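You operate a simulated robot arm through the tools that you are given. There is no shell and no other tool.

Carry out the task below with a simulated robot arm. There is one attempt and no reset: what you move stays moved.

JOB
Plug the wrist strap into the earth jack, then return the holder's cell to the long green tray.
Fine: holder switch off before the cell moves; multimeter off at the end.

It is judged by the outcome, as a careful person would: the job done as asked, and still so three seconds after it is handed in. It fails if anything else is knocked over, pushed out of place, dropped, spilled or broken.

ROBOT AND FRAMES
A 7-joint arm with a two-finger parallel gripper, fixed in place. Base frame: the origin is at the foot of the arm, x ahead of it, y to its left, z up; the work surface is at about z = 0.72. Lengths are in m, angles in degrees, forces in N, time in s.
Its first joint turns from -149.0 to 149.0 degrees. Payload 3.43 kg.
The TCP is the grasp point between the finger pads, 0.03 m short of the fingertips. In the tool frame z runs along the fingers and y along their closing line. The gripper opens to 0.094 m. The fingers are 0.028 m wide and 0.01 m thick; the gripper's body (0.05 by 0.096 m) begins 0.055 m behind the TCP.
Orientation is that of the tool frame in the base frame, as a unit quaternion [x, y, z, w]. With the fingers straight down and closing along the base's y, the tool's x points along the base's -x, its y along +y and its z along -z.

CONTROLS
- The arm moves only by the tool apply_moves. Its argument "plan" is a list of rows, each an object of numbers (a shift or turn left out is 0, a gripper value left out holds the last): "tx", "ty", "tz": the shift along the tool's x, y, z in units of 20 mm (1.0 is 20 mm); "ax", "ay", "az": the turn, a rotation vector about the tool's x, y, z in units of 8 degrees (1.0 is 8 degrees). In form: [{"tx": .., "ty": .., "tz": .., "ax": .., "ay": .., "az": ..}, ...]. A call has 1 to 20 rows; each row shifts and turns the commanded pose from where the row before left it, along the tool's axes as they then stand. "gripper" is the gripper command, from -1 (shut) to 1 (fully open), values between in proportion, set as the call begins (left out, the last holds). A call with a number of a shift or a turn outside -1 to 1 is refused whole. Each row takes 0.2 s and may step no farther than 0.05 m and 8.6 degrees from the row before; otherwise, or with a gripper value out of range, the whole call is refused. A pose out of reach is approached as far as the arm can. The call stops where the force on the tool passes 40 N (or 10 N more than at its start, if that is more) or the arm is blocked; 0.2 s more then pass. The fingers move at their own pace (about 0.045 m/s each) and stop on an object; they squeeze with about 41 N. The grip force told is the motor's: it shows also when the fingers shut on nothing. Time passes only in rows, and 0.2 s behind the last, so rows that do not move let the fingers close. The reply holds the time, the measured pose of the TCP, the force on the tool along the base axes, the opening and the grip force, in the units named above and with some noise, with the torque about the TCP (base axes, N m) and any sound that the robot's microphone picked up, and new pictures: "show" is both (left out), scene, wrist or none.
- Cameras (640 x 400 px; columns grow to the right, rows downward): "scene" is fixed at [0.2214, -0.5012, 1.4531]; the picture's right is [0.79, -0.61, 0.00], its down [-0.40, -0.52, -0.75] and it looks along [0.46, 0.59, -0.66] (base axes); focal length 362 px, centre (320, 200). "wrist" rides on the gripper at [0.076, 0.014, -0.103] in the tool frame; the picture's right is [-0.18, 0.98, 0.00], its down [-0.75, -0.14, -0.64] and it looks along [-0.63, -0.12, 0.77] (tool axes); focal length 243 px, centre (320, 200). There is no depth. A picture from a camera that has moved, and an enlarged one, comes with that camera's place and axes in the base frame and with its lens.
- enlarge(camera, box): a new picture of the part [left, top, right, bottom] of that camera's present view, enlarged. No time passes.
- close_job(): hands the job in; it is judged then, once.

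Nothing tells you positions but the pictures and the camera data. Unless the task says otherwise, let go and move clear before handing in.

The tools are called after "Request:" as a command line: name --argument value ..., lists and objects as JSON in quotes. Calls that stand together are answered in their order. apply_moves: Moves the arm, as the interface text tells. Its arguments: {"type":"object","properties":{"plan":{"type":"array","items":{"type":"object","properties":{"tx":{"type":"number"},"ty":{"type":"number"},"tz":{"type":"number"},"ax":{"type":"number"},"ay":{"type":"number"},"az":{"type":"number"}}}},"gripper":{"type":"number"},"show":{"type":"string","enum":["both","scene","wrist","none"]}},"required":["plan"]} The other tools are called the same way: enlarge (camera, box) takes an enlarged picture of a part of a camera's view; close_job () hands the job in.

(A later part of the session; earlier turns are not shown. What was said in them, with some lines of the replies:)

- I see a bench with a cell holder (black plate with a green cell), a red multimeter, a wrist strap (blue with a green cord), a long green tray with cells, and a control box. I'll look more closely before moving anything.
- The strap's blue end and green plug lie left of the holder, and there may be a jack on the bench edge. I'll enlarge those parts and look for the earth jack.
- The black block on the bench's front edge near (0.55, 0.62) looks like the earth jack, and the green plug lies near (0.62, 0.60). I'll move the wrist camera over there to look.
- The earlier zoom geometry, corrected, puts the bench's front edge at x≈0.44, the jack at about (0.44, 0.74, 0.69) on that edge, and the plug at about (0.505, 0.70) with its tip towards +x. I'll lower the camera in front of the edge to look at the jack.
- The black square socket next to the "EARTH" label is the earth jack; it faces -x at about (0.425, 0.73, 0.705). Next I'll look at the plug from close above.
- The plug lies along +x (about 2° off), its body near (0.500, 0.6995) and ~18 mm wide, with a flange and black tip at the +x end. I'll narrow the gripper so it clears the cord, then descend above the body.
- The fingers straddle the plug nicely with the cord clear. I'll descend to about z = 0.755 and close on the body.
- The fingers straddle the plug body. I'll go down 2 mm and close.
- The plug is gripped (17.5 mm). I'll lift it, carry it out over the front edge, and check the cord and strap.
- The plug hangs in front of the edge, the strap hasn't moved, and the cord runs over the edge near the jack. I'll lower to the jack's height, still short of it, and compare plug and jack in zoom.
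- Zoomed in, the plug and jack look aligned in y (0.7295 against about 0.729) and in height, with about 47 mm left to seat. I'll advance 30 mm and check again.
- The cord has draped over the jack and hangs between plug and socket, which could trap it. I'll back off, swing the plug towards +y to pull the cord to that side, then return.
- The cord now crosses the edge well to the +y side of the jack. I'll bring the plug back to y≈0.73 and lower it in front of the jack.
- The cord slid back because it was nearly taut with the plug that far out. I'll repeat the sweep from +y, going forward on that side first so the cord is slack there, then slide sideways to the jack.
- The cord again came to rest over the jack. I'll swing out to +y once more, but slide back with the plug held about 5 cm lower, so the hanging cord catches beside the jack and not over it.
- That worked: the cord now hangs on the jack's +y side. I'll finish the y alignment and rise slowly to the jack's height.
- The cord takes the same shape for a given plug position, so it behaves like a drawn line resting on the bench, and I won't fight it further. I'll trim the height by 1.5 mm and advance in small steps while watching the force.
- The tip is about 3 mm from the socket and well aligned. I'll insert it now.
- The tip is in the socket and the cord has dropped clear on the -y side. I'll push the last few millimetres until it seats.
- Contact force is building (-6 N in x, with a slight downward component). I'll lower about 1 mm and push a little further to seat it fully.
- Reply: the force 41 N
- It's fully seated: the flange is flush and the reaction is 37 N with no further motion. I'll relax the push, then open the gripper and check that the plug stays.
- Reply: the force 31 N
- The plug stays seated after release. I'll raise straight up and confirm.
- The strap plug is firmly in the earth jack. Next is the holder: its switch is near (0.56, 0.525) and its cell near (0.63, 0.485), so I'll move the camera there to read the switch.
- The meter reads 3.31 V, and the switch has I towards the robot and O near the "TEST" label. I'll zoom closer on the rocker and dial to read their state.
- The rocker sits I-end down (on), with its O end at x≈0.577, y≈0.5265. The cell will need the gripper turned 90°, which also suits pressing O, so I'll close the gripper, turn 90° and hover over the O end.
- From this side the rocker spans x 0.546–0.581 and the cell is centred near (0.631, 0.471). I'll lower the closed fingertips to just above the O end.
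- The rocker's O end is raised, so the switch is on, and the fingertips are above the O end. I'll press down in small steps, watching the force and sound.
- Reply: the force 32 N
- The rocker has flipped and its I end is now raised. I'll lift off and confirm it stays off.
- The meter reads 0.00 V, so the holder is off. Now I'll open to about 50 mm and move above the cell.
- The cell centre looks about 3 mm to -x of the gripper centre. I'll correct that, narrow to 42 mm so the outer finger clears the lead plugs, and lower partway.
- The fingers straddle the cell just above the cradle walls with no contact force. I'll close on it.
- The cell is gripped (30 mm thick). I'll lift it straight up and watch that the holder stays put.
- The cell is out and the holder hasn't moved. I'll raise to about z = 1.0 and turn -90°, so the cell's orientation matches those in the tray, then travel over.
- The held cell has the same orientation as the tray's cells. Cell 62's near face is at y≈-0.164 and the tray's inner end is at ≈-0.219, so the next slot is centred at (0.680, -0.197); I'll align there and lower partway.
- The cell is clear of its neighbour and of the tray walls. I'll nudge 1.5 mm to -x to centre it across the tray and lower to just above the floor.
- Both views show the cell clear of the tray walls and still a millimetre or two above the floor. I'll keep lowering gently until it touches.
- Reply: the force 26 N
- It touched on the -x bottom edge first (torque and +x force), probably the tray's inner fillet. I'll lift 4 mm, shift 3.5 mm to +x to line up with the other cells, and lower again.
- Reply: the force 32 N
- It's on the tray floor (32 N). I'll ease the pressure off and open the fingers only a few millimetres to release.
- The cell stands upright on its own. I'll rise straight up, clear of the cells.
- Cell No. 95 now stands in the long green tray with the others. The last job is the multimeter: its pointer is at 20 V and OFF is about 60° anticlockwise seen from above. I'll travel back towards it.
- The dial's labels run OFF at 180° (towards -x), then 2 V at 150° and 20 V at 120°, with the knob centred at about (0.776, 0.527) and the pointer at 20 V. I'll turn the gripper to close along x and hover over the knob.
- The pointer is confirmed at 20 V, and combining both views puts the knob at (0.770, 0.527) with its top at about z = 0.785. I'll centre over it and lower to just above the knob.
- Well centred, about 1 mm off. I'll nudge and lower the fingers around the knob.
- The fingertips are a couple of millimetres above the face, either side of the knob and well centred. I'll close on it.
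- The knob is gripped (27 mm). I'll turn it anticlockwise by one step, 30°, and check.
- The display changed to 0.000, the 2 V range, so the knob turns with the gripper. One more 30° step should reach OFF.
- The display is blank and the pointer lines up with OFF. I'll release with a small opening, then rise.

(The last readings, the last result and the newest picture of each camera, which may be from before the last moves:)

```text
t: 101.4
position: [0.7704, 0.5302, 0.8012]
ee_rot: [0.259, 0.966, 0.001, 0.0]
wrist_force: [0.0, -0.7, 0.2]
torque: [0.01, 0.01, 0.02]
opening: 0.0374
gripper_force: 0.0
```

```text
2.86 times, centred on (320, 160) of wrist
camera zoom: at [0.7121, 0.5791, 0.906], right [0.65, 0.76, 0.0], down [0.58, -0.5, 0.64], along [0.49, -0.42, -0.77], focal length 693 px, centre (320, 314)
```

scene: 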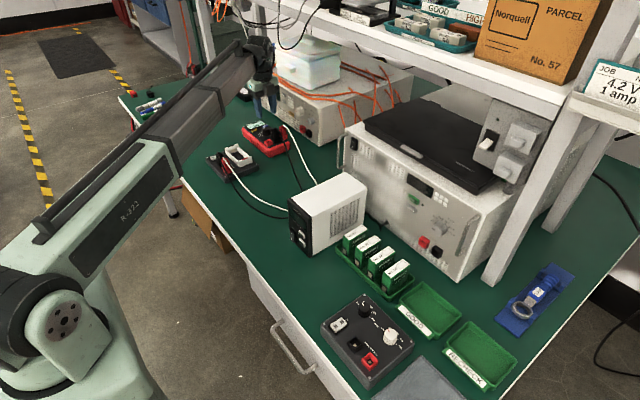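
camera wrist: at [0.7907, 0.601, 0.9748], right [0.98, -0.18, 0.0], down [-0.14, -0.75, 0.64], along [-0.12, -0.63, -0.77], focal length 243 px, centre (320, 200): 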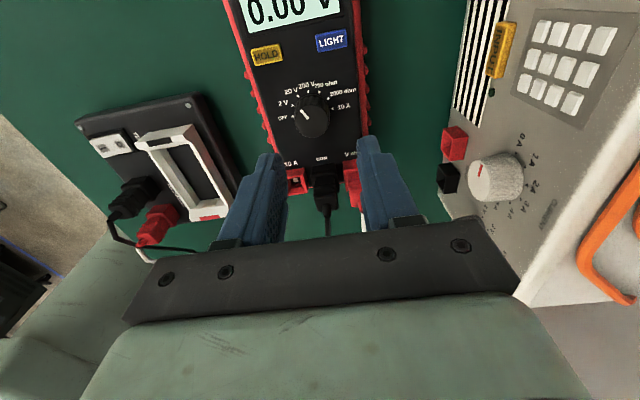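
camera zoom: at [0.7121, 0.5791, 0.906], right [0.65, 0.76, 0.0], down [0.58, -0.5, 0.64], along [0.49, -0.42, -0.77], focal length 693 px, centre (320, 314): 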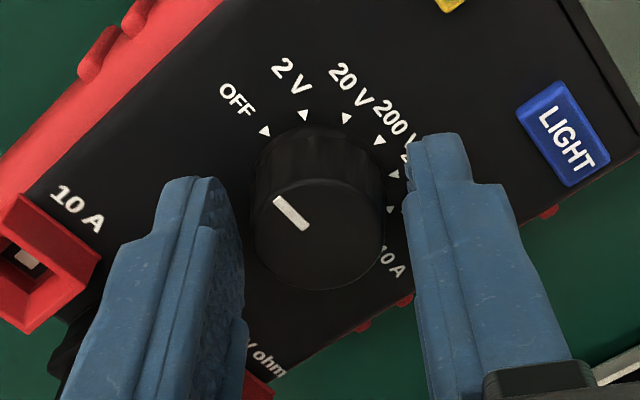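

Released cleanly with the knob still at OFF. I'll rise straight up, then check the whole bench.

Request:
apply_moves --plan '[{"tz": -0.4}, {"tz": -0.7}, {"tz": -0.9}, {"tz": -0.9}, {"tz": -0.9}, {"tz": -0.9}, {"tz": -0.9}]' --show "none"

Request:
apply_moves --plan '[{"tx": 0.8, "ty": -0.4, "tz": -0.4}, {"tx": 0.8, "ty": -0.4, "tz": -0.4}, {"tx": 0.8, "ty": -0.4, "tz": -0.4}, {"tx": 0.8, "ty": -0.4, "tz": -0.4}, {"tx": 0.8, "ty": -0.4, "tz": -0.4}, {"tx": 0.8, "ty": -0.4, "tz": -0.4}, {"tx": 0.8, "ty": -0.4, "tz": -0.2}, {"tx": 0.8, "ty": -0.4}, {}]' --show "both"

Request:
enlarge --camera "scene" --box '[200, 110, 300, 190]'

Request:
enlarge --camera "scene" --box '[130, 100, 230, 180]'

Request:
enlarge --camera "scene" --box '[330, 215, 430, 305]'

```text
t: 103.0
position: [0.7706, 0.5293, 0.9131]
ee_rot: [0.259, 0.966, 0.001, -0.001]
wrist_force: [-0.1, 0.2, 0.2]
torque: [0.02, 0.02, -0.02]
opening: 0.0376
gripper_force: 0.1
```

```text
t: 105.0
position: [0.6279, 0.5367, 0.9663]
ee_rot: [0.259, 0.966, 0.001, 0.0]
wrist_force: [-0.1, 0.5, 0.7]
torque: [0.02, 0.03, 0.01]
opening: 0.0374
gripper_force: 0.0
camera wrist: at [0.5696, 0.5875, 1.0693], right [0.65, 0.76, 0.0], down [0.58, -0.5, 0.64], along [0.49, -0.42, -0.77], focal length 243 px, centre (320, 200)
```

scene: 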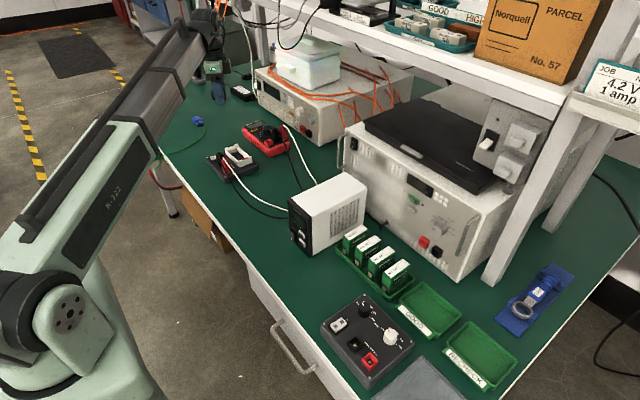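
wrist: 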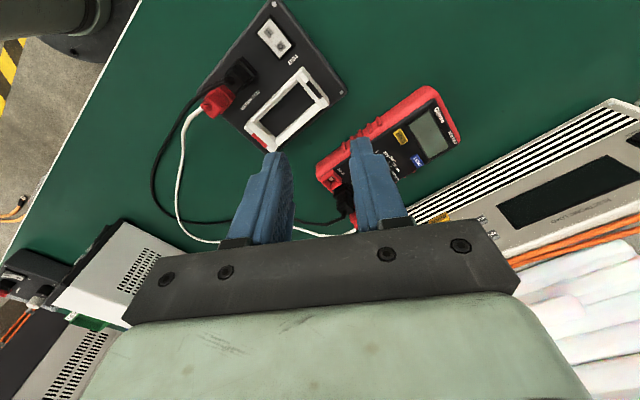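

```text
5.00 times, centred on (250, 150) of scene
camera zoom: at [0.2214, -0.5012, 1.4531], right [0.79, -0.61, 0.0], down [-0.4, -0.52, -0.75], along [0.46, 0.59, -0.66], focal length 1809 px, centre (670, 450)
```

zoom: 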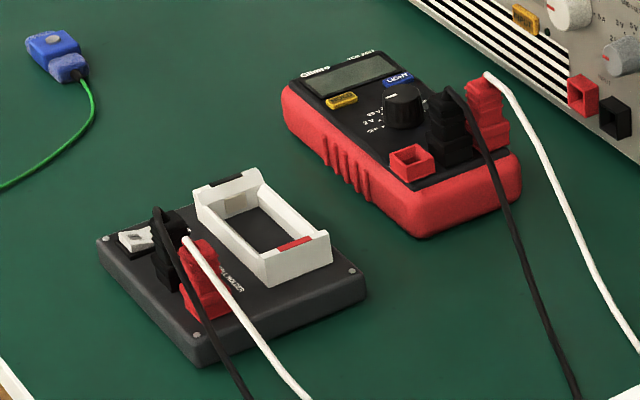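

```text
5.00 times, centred on (180, 140) of scene
camera zoom: at [0.2214, -0.5012, 1.4531], right [0.79, -0.61, 0.0], down [-0.4, -0.52, -0.75], along [0.46, 0.59, -0.66], focal length 1809 px, centre (1020, 500)
```

zoom: 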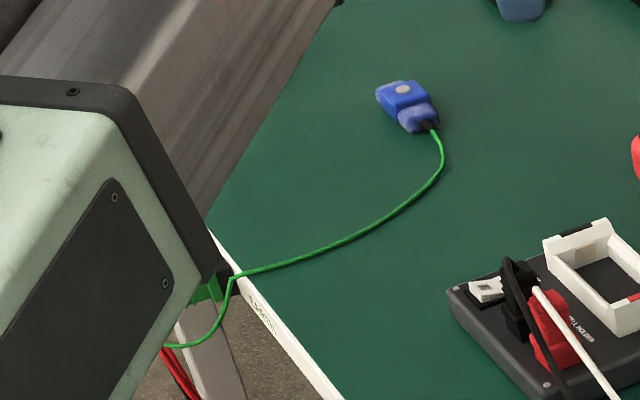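

```text
4.44 times, centred on (380, 260) of scene
camera zoom: at [0.2214, -0.5012, 1.4531], right [0.79, -0.61, 0.0], down [-0.4, -0.52, -0.75], along [0.46, 0.59, -0.66], focal length 1608 px, centre (53, -67)
```

zoom: 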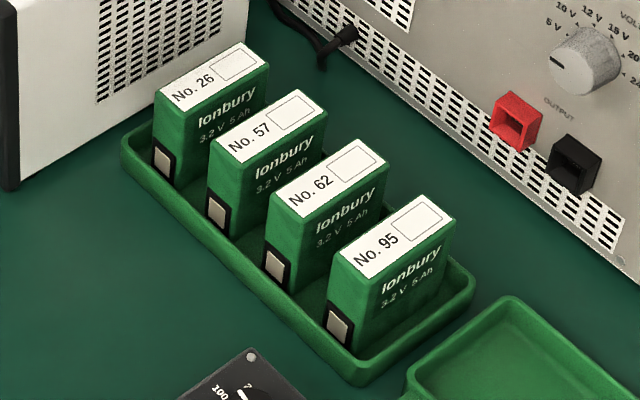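

The meter display is blank, the holder is off and empty, and the cell is in the tray. I'll move the arm aside for one last look at the earth plug, which the arm is partly hiding.

Request:
apply_moves --plan '[{"tx": -0.5, "ty": -0.866, "tz": -0.3}, {"tx": -0.5, "ty": -0.866, "tz": -0.3}, {"tx": -0.5, "ty": -0.866, "tz": -0.3}, {"tx": -0.5, "ty": -0.866}, {"tx": -0.5, "ty": -0.866}, {"tx": -0.5, "ty": -0.866}, {"tx": -0.5, "ty": -0.866}, {"tx": -0.5, "ty": -0.866}, {"tx": -0.5, "ty": -0.866}, {"tx": -0.5, "ty": -0.866}, {}]' --show "scene"

Request:
enlarge --camera "scene" --box '[130, 130, 190, 175]'

Request:
enlarge --camera "scene" --box '[200, 110, 300, 190]'

```text
t: 107.4
position: [0.6264, 0.3375, 0.9849]
ee_rot: [0.258, 0.966, 0.0, 0.0]
wrist_force: [0.4, 0.4, 0.5]
torque: [0.0, 0.0, 0.02]
opening: 0.0378
gripper_force: 0.0
```

scene: 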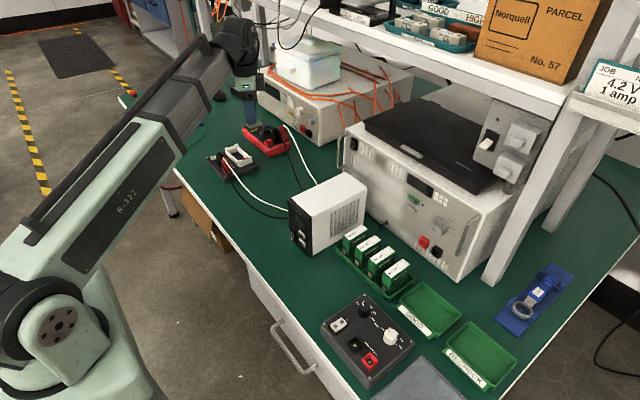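

```text
8.89 times, centred on (160, 152) of scene
camera zoom: at [0.2214, -0.5012, 1.4531], right [0.79, -0.61, 0.0], down [-0.4, -0.52, -0.75], along [0.46, 0.59, -0.66], focal length 3216 px, centre (1742, 622)
```

zoom: 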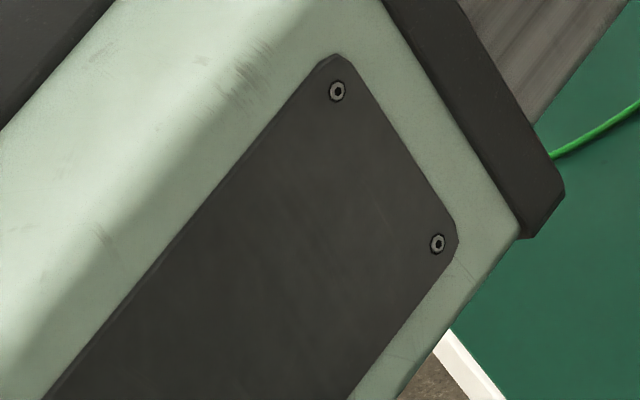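

```text
5.00 times, centred on (250, 150) of scene
camera zoom: at [0.2214, -0.5012, 1.4531], right [0.79, -0.61, 0.0], down [-0.4, -0.52, -0.75], along [0.46, 0.59, -0.66], focal length 1809 px, centre (670, 450)
```

zoom: 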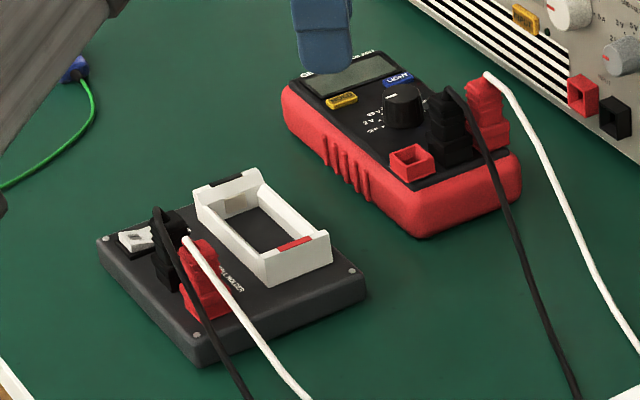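

Request:
apply_moves --plan '[{"tx": -0.5, "ty": -0.866}, {"tx": -0.5, "ty": -0.866}, {"tx": -0.5, "ty": -0.866}, {"tx": -0.5, "ty": -0.866}, {"tx": -0.5, "ty": -0.866}, {"tx": -0.5, "ty": -0.866}, {"tx": -0.5, "ty": -0.866}, {"tx": -0.5, "ty": -0.866}, {"tx": -0.5, "ty": -0.866}, {"tx": -0.5, "ty": -0.866}, {"tx": -0.5, "ty": -0.866}, {"tx": -0.5, "ty": -0.866}, {"tx": -0.5, "ty": -0.866}, {"tx": -0.5, "ty": -0.866}, {"tx": -0.5, "ty": -0.866}, {}]' --show "scene"

Request:
enlarge --camera "scene" --box '[130, 130, 190, 175]'

```text
t: 110.8
position: [0.6273, 0.0369, 0.9829]
ee_rot: [0.259, 0.966, 0.002, 0.002]
wrist_force: [0.0, 0.6, 0.2]
torque: [0.0, 0.01, 0.0]
opening: 0.0376
gripper_force: 0.1
```

scene: 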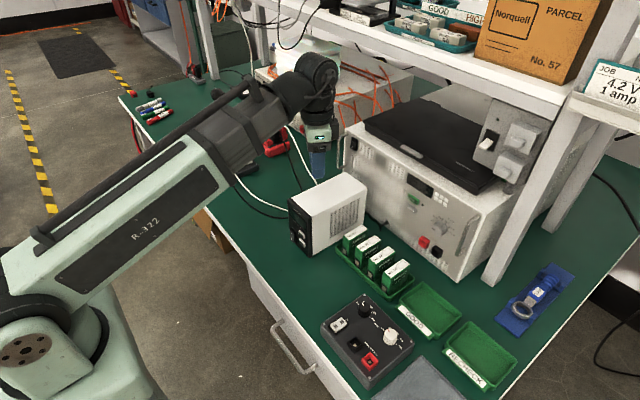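

```text
8.89 times, centred on (160, 152) of scene
camera zoom: at [0.2214, -0.5012, 1.4531], right [0.79, -0.61, 0.0], down [-0.4, -0.52, -0.75], along [0.46, 0.59, -0.66], focal length 3216 px, centre (1742, 622)
```

zoom: 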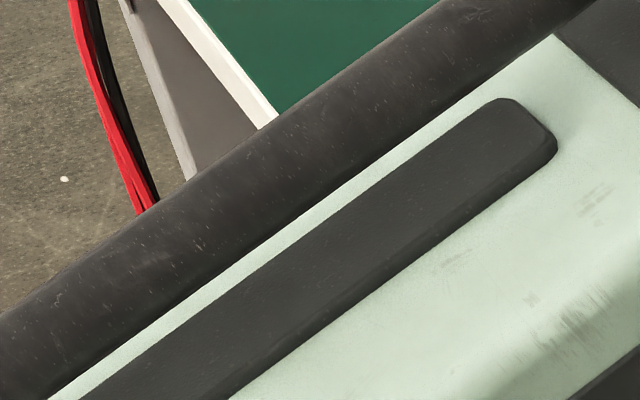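

Request:
apply_moves --plan '[{"tx": -0.5, "ty": -0.866}, {"tx": -0.5, "ty": -0.866}, {"tx": -0.5, "ty": -0.866}, {"tx": -0.5, "ty": -0.866}, {"tx": -0.5, "ty": -0.866}, {"tx": -0.5, "ty": -0.866}, {"tx": -0.5, "ty": -0.866}, {"tx": -0.5, "ty": -0.866}, {"tx": -0.5, "ty": -0.866}, {"tx": -0.5, "ty": -0.866}, {"tx": -0.5, "ty": -0.866}, {"tx": -0.5, "ty": -0.866}, {}]' --show "scene"

Request:
enlarge --camera "scene" --box '[130, 130, 190, 175]'

Request:
enlarge --camera "scene" --box '[330, 215, 430, 305]'

```text
t: 113.6
position: [0.6288, -0.2044, 0.9846]
ee_rot: [0.259, 0.966, 0.001, 0.0]
wrist_force: [0.1, 0.1, 0.1]
torque: [0.03, -0.03, 0.02]
opening: 0.0376
gripper_force: 0.1
```

scene: 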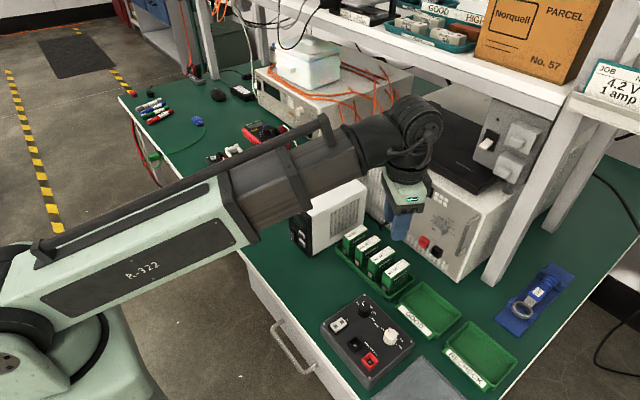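

```text
8.89 times, centred on (160, 152) of scene
camera zoom: at [0.2214, -0.5012, 1.4531], right [0.79, -0.61, 0.0], down [-0.4, -0.52, -0.75], along [0.46, 0.59, -0.66], focal length 3216 px, centre (1742, 622)
```

zoom: 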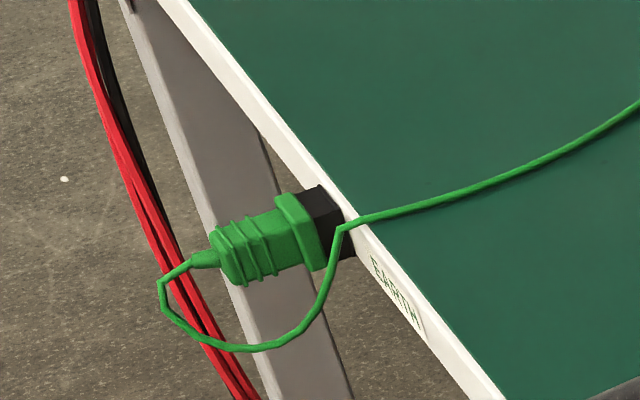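

```text
4.44 times, centred on (380, 260) of scene
camera zoom: at [0.2214, -0.5012, 1.4531], right [0.79, -0.61, 0.0], down [-0.4, -0.52, -0.75], along [0.46, 0.59, -0.66], focal length 1608 px, centre (53, -67)
```

zoom: 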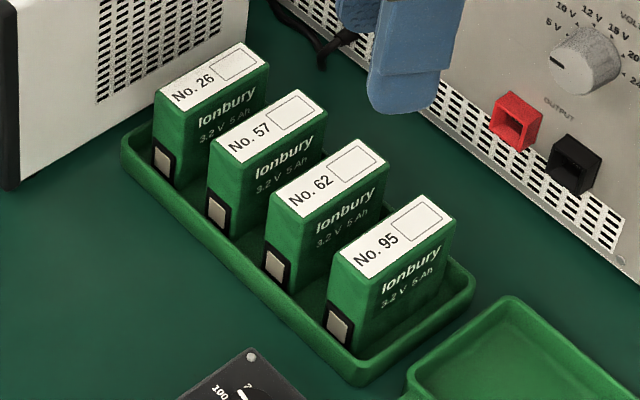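

The final check is good: the earth plug is seated, cell No. 95 stands in the long green tray, the holder switch is off and the meter display is blank. The gripper is empty and clear, so I'm handing in.

Request:
close_job

```text
The job is handed in.
```

The job is done and handed in; I don't have the judge's result yet. My last pictures showed the following:

- **Wrist strap:** its green plug is pushed fully into the earth jack on the bench's front edge, and it stayed in after I let go. The blue strap end was not moved.
- **Holder switch:** I switched it to O before touching the cell, and the meter dropped from 3.31 V to 0.00 V.
- **Cell:** No. 95 is standing in the long green tray beside No. 62, facing the same way as the others.
- **Multimeter:** the dial was turned back from 20 V to OFF after the cell was in the tray, and the display is blank.

I saw nothing else knocked over or pushed out of place. The gripper is empty and clear of the bench.
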